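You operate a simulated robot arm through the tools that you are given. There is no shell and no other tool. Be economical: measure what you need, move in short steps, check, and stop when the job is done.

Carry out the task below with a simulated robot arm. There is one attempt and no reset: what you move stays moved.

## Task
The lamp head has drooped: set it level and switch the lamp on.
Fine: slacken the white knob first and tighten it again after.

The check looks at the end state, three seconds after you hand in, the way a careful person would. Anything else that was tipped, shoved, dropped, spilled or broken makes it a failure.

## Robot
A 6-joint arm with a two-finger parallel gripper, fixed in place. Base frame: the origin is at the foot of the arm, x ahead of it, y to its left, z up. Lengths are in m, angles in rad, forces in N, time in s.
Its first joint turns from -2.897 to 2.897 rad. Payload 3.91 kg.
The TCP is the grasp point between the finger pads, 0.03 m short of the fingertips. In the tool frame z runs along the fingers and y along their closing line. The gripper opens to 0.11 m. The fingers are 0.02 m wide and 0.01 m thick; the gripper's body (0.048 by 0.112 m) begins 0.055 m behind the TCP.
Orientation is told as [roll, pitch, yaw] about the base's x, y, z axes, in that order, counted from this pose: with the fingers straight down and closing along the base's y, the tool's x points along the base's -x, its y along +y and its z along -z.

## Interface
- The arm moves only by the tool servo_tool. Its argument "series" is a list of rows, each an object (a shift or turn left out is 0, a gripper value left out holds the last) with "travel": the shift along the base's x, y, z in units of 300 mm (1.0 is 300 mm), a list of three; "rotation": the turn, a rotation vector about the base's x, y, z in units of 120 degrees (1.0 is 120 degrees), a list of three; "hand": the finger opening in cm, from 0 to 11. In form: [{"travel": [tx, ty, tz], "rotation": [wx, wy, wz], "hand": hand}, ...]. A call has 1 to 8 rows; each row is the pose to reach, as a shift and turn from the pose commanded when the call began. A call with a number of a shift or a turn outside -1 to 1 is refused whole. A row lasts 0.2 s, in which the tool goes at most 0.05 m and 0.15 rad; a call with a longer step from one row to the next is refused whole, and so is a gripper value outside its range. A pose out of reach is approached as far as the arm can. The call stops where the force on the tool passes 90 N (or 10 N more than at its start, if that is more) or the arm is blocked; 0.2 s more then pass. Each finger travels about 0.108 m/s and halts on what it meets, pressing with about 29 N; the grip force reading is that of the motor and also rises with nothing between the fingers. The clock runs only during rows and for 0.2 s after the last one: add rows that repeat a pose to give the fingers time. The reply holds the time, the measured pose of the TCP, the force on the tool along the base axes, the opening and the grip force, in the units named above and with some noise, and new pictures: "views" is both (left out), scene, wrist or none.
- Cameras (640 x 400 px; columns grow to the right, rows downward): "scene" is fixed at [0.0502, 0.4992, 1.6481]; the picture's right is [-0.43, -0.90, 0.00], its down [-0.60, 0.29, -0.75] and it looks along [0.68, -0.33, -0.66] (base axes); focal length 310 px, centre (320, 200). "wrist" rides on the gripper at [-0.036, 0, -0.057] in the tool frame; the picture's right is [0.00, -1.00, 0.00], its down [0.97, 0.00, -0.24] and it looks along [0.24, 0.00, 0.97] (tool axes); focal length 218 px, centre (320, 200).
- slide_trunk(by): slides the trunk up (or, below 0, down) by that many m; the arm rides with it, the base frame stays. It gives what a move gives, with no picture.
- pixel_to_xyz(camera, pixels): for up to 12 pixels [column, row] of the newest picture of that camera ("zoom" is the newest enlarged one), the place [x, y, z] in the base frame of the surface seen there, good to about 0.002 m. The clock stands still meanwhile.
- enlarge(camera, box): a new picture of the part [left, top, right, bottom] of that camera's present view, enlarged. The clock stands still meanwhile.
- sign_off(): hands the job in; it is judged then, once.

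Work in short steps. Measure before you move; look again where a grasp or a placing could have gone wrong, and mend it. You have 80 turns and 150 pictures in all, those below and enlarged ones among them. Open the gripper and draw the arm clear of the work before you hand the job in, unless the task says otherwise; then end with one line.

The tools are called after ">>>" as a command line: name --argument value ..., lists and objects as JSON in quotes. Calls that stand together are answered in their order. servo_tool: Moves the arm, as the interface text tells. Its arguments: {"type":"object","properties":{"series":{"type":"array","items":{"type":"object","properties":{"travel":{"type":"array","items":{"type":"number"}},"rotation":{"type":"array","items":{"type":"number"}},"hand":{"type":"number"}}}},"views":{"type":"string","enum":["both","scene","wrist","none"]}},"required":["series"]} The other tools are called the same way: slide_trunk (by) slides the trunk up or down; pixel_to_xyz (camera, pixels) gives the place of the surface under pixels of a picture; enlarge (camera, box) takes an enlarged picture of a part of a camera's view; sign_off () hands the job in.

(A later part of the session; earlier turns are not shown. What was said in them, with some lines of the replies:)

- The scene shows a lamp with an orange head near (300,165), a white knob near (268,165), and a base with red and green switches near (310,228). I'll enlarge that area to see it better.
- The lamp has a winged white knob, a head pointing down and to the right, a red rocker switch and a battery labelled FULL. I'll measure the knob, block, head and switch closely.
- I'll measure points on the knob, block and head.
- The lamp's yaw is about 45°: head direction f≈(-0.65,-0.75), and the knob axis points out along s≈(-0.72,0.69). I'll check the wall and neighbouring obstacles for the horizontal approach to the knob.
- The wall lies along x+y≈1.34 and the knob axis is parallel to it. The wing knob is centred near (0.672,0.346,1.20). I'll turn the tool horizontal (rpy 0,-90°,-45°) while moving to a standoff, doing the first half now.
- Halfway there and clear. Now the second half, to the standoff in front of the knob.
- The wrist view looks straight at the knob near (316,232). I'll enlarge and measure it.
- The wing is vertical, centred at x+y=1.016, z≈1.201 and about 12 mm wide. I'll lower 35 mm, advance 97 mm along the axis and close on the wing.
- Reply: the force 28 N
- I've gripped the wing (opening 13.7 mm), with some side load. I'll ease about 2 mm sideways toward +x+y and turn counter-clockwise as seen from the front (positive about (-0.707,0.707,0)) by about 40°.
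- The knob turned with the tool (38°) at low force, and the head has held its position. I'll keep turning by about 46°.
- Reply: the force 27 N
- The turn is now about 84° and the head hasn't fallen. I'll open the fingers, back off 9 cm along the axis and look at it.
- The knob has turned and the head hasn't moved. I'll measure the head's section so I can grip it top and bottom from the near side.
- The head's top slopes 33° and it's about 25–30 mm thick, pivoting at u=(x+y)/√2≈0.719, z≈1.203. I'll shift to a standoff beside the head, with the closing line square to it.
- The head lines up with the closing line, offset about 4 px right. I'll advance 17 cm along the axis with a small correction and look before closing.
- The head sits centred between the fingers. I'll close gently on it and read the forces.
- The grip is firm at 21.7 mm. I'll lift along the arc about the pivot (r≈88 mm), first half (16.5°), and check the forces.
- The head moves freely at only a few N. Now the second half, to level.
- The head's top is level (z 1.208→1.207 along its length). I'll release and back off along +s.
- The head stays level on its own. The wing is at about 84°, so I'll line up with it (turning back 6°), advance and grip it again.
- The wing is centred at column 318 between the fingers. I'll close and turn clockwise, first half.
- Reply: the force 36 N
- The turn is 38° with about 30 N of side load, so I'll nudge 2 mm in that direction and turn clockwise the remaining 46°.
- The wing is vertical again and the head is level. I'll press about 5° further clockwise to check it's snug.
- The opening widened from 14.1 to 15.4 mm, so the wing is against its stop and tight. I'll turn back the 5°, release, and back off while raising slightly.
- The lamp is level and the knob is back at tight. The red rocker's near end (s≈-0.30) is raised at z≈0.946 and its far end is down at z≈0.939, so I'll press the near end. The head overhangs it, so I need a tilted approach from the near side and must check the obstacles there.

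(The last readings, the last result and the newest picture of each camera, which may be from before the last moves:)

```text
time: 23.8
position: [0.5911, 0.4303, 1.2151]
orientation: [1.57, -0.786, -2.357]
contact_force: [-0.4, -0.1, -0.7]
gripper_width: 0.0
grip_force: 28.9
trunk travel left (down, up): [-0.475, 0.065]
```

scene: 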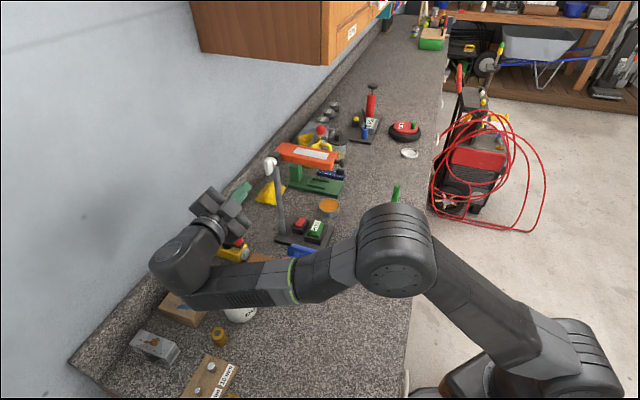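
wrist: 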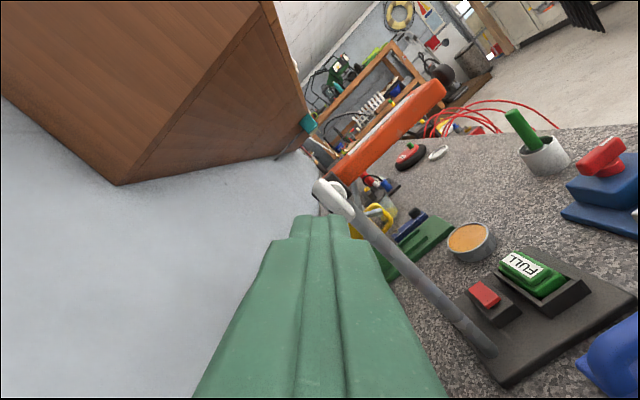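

The blue handle (top z≈0.971 at s≈-0.19) calls for a 50° downward tilt with the gripper rolled 90°. I'll finish the roll (45° more) and shift away from the wall to the switch's line.

>>> servo_tool --series '[{"travel": [-0.02, -0.02, 0], "rotation": [0.0442, -0.0442, 0]}, {"travel": [-0.04, -0.04, 0], "rotation": [0.0884, -0.0884, 0]}, {"travel": [-0.06, -0.06, 0], "rotation": [0.1326, -0.1326, 0]}, {"travel": [-0.08, -0.08, 0], "rotation": [0.1768, -0.1768, 0]}, {"travel": [-0.1, -0.1, 0], "rotation": [0.221, -0.221, 0]}, {"travel": [-0.101, -0.101, 0], "rotation": [0.265, -0.265, 0]}]' --views "scene"

```text
time: 25.2
position: [0.6216, 0.4969, 1.2606]
orientation: [1.57, -0.002, -2.357]
contact_force: [0.4, -0.1, 0.4]
gripper_width: 0.0
grip_force: 29.3
out of reach, approached as far as the arm can: row 3, 4, 5, 6
trunk travel left (down, up): [-0.475, 0.065]
```

scene: 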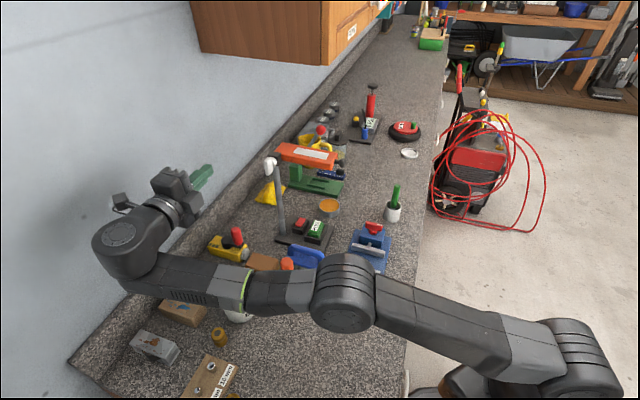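

The clockwise roll ran past the joint's reach and the arm drifted toward the wall, but it touched nothing. I'll roll back (counter-clockwise) without any travel. Then I'll use a different approach from the robot's side: azimuth -15°, 45° down, no roll.

>>> servo_tool --series '[{"rotation": [-0.0442, 0.0442, 0]}, {"rotation": [-0.0884, 0.0884, 0]}, {"rotation": [-0.1326, 0.1326, 0]}, {"rotation": [-0.1768, 0.1768, 0]}]' --views "scene"

```text
time: 26.2
position: [0.6223, 0.4952, 1.2612]
orientation: [1.572, -0.528, -2.353]
contact_force: [-0.2, 0.7, -0.3]
gripper_width: 0.0
grip_force: 29.5
trunk travel left (down, up): [-0.475, 0.065]
```

scene: 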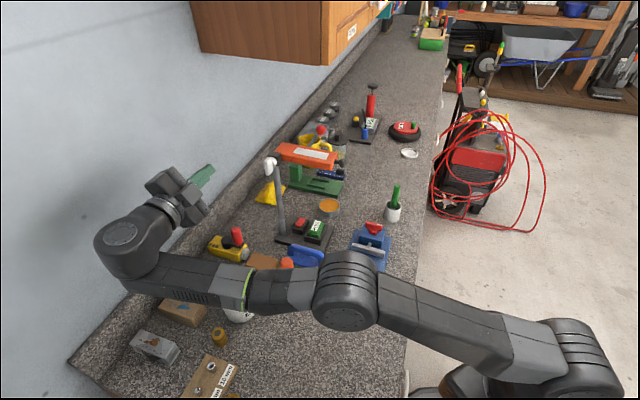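

The arm now sits at (0.622,0.495,1.261) with 60° of roll left to undo. I'll roll back fully while moving away from the wall.

>>> servo_tool --series '[{"travel": [-0.03, -0.04, 0], "rotation": [-0.0441, 0.0441, 0]}, {"travel": [-0.06, -0.08, 0], "rotation": [-0.0881, 0.0881, 0]}, {"travel": [-0.09, -0.12, 0], "rotation": [-0.1322, 0.1322, 0]}, {"travel": [-0.12, -0.16, 0], "rotation": [-0.1762, 0.1762, 0]}, {"travel": [-0.15, -0.2, 0], "rotation": [-0.2203, 0.2203, 0]}, {"travel": [-0.18, -0.24, 0], "rotation": [-0.2643, 0.2643, 0]}, {"travel": [-0.21, -0.28, 0], "rotation": [-0.3084, 0.3084, 0]}, {"travel": [-0.24, -0.317, 0], "rotation": [-0.3524, 0.3524, 0]}]' --views "both"

```text
time: 28.0
position: [0.552, 0.3977, 1.2606]
orientation: [-1.645, -1.571, 0.858]
contact_force: [1.2, 0.1, -0.6]
gripper_width: 0.0003
grip_force: 29.2
trunk travel left (down, up): [-0.475, 0.065]
```

scene: 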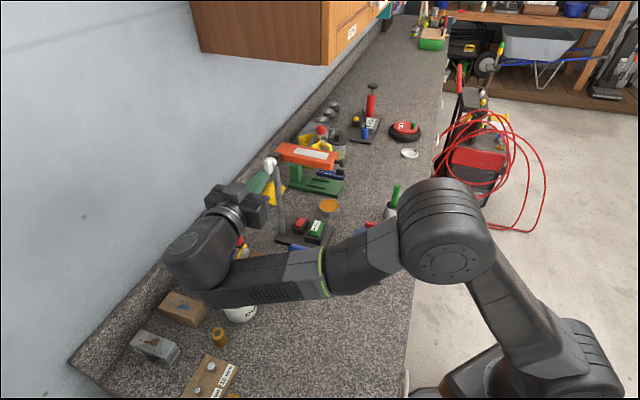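
wrist: 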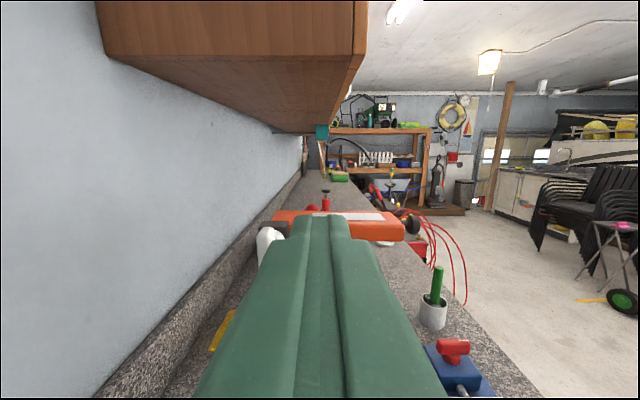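

I'm back at the base orientation. I'll re-orient to azimuth -15°, 45° down, and move to a point in front of the switch, clear of the head.

>>> servo_tool --series '[{"travel": [-0.01, -0.042, -0.048], "rotation": [0.0271, 0.0469, 0.0339]}, {"travel": [-0.021, -0.084, -0.095], "rotation": [0.0542, 0.0938, 0.0677]}, {"travel": [-0.031, -0.126, -0.143], "rotation": [0.0813, 0.1407, 0.1016]}, {"travel": [-0.042, -0.167, -0.19], "rotation": [0.1083, 0.1877, 0.1354]}, {"travel": [-0.052, -0.209, -0.238], "rotation": [0.1354, 0.2346, 0.1693]}, {"travel": [-0.063, -0.251, -0.285], "rotation": [0.1625, 0.2815, 0.2031]}, {"travel": [-0.073, -0.293, -0.333], "rotation": [0.1896, 0.3284, 0.237]}]'

```text
time: 29.6
position: [0.5301, 0.3082, 1.1602]
orientation: [0.002, -0.784, -0.263]
contact_force: [-0.4, 0.3, 0.9]
gripper_width: 0.0
grip_force: 29.3
trunk travel left (down, up): [-0.475, 0.065]
```

scene: 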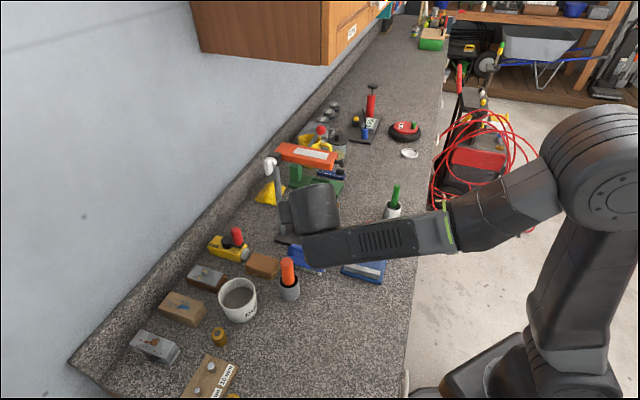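
wrist: 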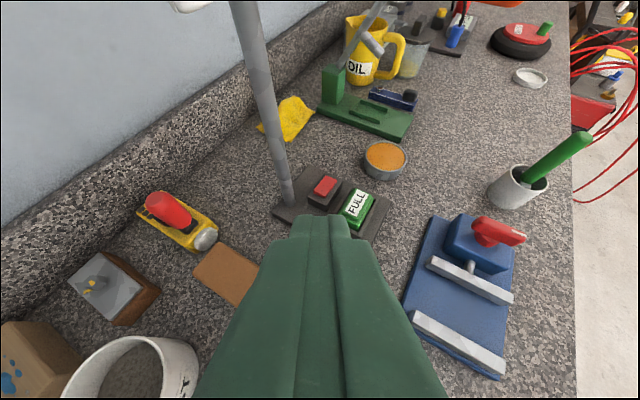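

I have a clear view of the red switch at (325,186). Before advancing I'll check where the wrist and forearm would end up relative to the lamp head.

>>> pixel_to_xyz --camera "scene" --pixels '[[330, 195], [335, 215], [300, 215], [318, 230], [380, 220], [380, 245], [440, 215], [445, 250]]'

>>> enlarge --camera "wrist" --box '[264, 160, 408, 250]'

>>> pixel_to_xyz --camera "zoom" --pixels '[[240, 135], [255, 110], [270, 90], [295, 90], [310, 90], [330, 95], [275, 135], [240, 120], [270, 120], [290, 105]]'

```text
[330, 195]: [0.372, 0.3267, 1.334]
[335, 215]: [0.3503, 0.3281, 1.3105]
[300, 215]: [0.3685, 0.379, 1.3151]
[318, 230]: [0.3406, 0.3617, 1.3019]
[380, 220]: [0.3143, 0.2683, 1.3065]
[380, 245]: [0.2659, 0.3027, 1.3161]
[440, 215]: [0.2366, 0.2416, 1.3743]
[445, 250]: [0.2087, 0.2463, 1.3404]
```

```text
4.44 times, centred on (336, 205) of wrist
```

zoom: 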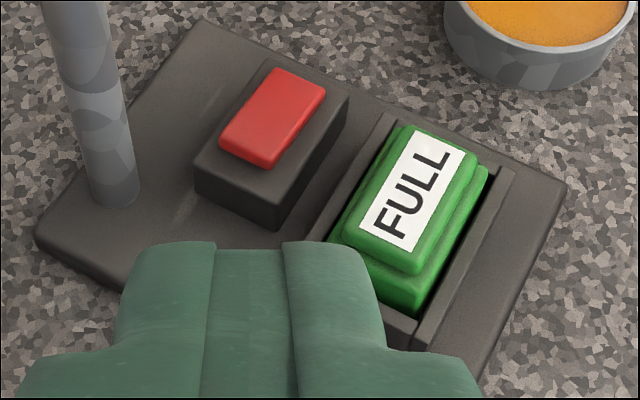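

```text
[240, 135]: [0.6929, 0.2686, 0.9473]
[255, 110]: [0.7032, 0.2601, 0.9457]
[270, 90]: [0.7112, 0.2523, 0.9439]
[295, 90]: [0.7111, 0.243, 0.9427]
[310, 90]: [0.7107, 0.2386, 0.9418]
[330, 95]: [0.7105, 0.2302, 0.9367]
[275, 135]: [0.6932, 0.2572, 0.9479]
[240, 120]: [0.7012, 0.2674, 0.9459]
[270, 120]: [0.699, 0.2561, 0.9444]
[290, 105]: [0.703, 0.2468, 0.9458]
```

The wrist and forearm will stay at x<0.52 and z<1.15, clear of the head. The raised end is at about (0.692,0.2645,0.9475). I'll approach to 15 mm short of contact and check.

>>> servo_tool --series '[{"travel": [0.073, -0.02, -0.111]}, {"travel": [0.146, -0.04, -0.222]}, {"travel": [0.22, -0.06, -0.333]}, {"travel": [0.3, -0.081, -0.416]}, {"travel": [0.38, -0.103, -0.498]}, {"travel": [0.459, -0.1243, -0.5803]}, {"travel": [0.459, -0.1243, -0.5803]}]'

>>> enlarge --camera "wrist" --box '[264, 160, 408, 250]'

```text
time: 31.2
position: [0.6679, 0.2698, 0.987]
orientation: [0.001, -0.786, -0.263]
contact_force: [0.6, 1.0, -0.7]
gripper_width: 0.0
grip_force: 29.3
trunk travel left (down, up): [-0.475, 0.065]
```

scene: 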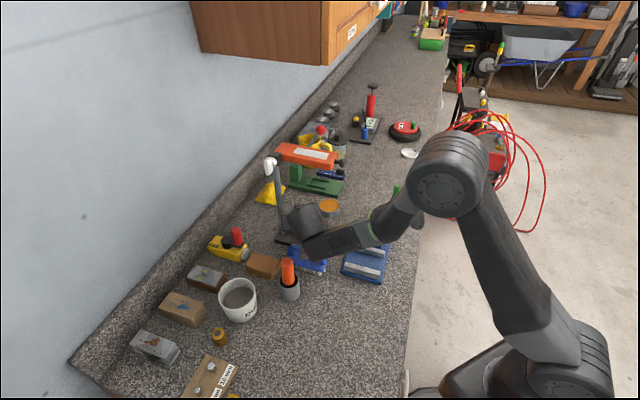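
wrist: 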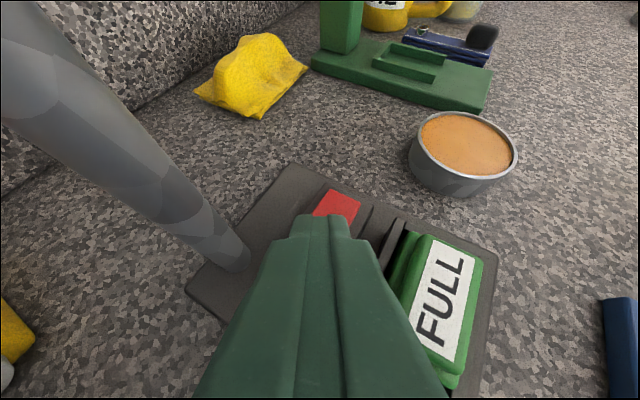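

```text
4.44 times, centred on (336, 205) of wrist
```

zoom: 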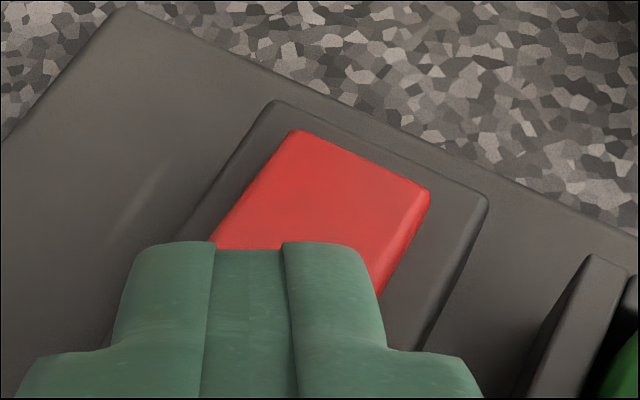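

The tip is over the near end of the rocker. I'll advance to contact and press straight down about 8 mm, then lift off.

>>> servo_tool --series '[{"travel": [0.034, -0.009, -0.035]}, {"travel": [0.034, -0.009, -0.05]}, {"travel": [0.034, -0.009, -0.06]}, {"travel": [0.034, -0.009, -0.06]}]'

>>> enlarge --camera "wrist" --box '[264, 160, 408, 250]'

```text
time: 32.2
position: [0.6778, 0.2693, 0.9706]
orientation: [0.001, -0.787, -0.263]
contact_force: [-0.2, -0.6, 5.1]
gripper_width: 0.0001
grip_force: 29.1
trunk travel left (down, up): [-0.475, 0.065]
```

scene: 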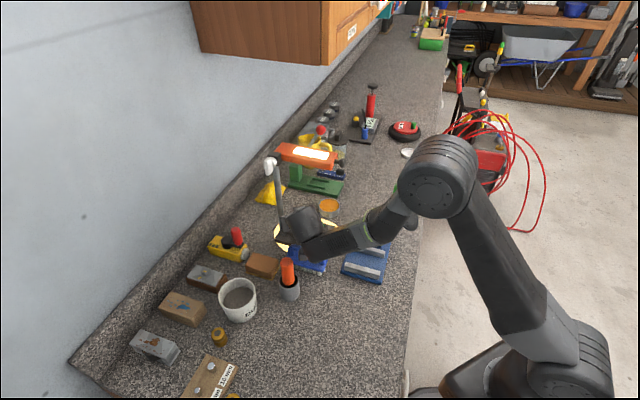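
wrist: 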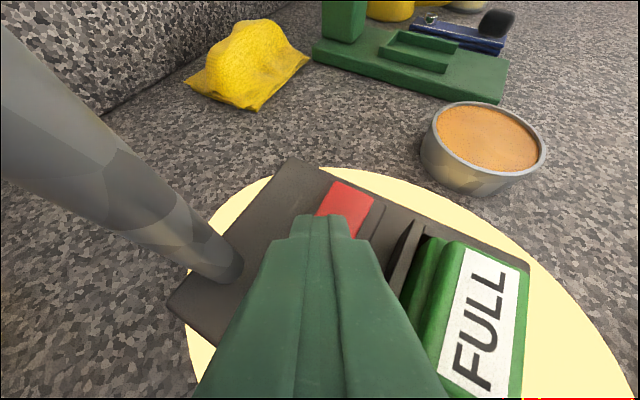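

```text
4.44 times, centred on (336, 205) of wrist
```

zoom: 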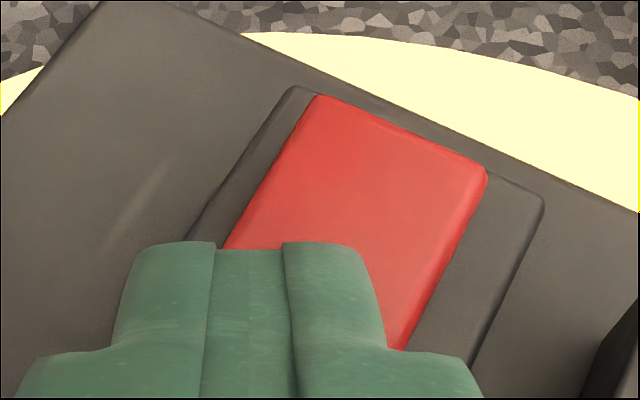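

The lamp is on, with a pool of light on the bench. Now I'll draw back along the approach line, well clear.

>>> servo_tool --series '[{"travel": [-0.02, 0.006, 0.03]}, {"travel": [-0.1, 0.027, 0.11]}, {"travel": [-0.2, 0.054, 0.21]}, {"travel": [-0.3, 0.08, 0.31]}, {"travel": [-0.4, 0.1, 0.42]}, {"travel": [-0.52, 0.1, 0.5], "hand": 4}, {"travel": [-0.64, 0.05, 0.58], "hand": 8}, {"travel": [-0.74, 0.0, 0.66], "hand": 8}]'

>>> enlarge --camera "scene" --box '[245, 130, 365, 205]'

>>> pixel_to_xyz --camera "zoom" --pixels '[[200, 90], [240, 100], [230, 130], [400, 165], [470, 130], [460, 160]]'

```text
time: 34.0
position: [0.453, 0.2708, 1.1716]
orientation: [0.003, -0.785, -0.262]
contact_force: [-0.4, -0.6, 0.3]
gripper_width: 0.08
grip_force: 0.2
trunk travel left (down, up): [-0.475, 0.065]
```

scene: 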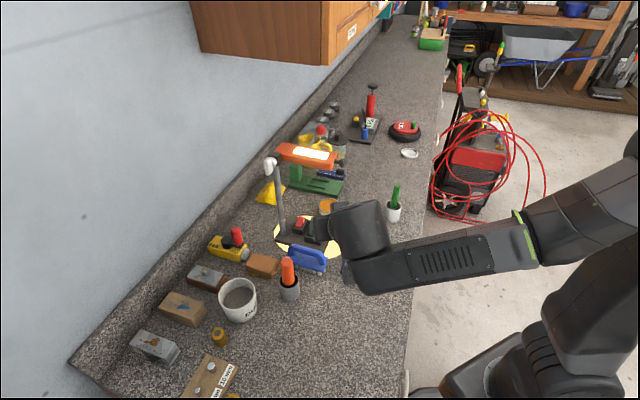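
wrist: 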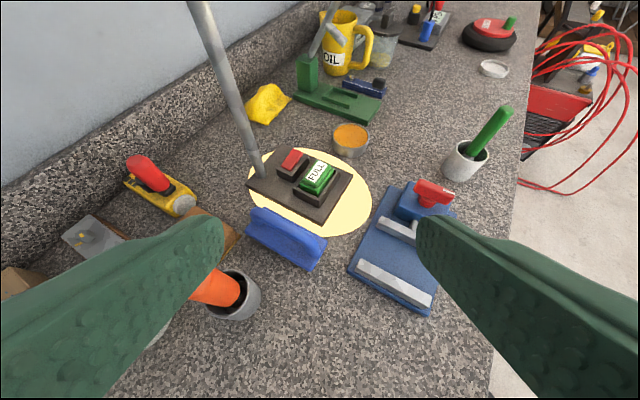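

```text
5.33 times, centred on (305, 168) of scene
```

zoom: 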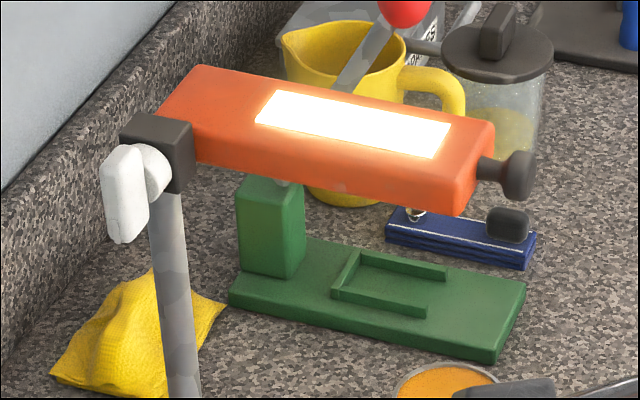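

```text
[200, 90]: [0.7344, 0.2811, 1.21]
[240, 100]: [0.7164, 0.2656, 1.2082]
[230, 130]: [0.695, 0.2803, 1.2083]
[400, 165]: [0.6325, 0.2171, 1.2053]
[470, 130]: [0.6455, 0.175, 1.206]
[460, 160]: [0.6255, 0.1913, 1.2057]
```

The lamp is lit and the knob is tight. I'll do one more fit of the head's level with more points.

>>> pixel_to_xyz --camera "zoom" --pixels '[[195, 95], [205, 100], [215, 95], [220, 110], [230, 100], [225, 90], [465, 135], [475, 140], [455, 150], [480, 130], [470, 150], [465, 125]]'

```text
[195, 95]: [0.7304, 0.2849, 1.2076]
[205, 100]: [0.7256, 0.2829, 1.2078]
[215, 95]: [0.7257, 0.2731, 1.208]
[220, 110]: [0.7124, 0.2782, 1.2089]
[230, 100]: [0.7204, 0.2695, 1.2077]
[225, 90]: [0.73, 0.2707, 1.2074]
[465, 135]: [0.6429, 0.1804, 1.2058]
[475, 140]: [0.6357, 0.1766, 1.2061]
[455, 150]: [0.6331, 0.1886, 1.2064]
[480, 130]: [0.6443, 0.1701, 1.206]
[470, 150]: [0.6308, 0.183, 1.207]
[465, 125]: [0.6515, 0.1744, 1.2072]
```

The head's mean height is 1.2079 at the back and 1.2064 at the front, about 0.7° over 0.13 m, so it's level. The lamp is on, the knob is tight and the arm is clear, so I'm handing in.

>>> sign_off

```text
The job is handed in.
```

The lamp head is level to within about 1°, the white knob was slackened and is tight again, and the lamp is on; I saw nothing else moved.
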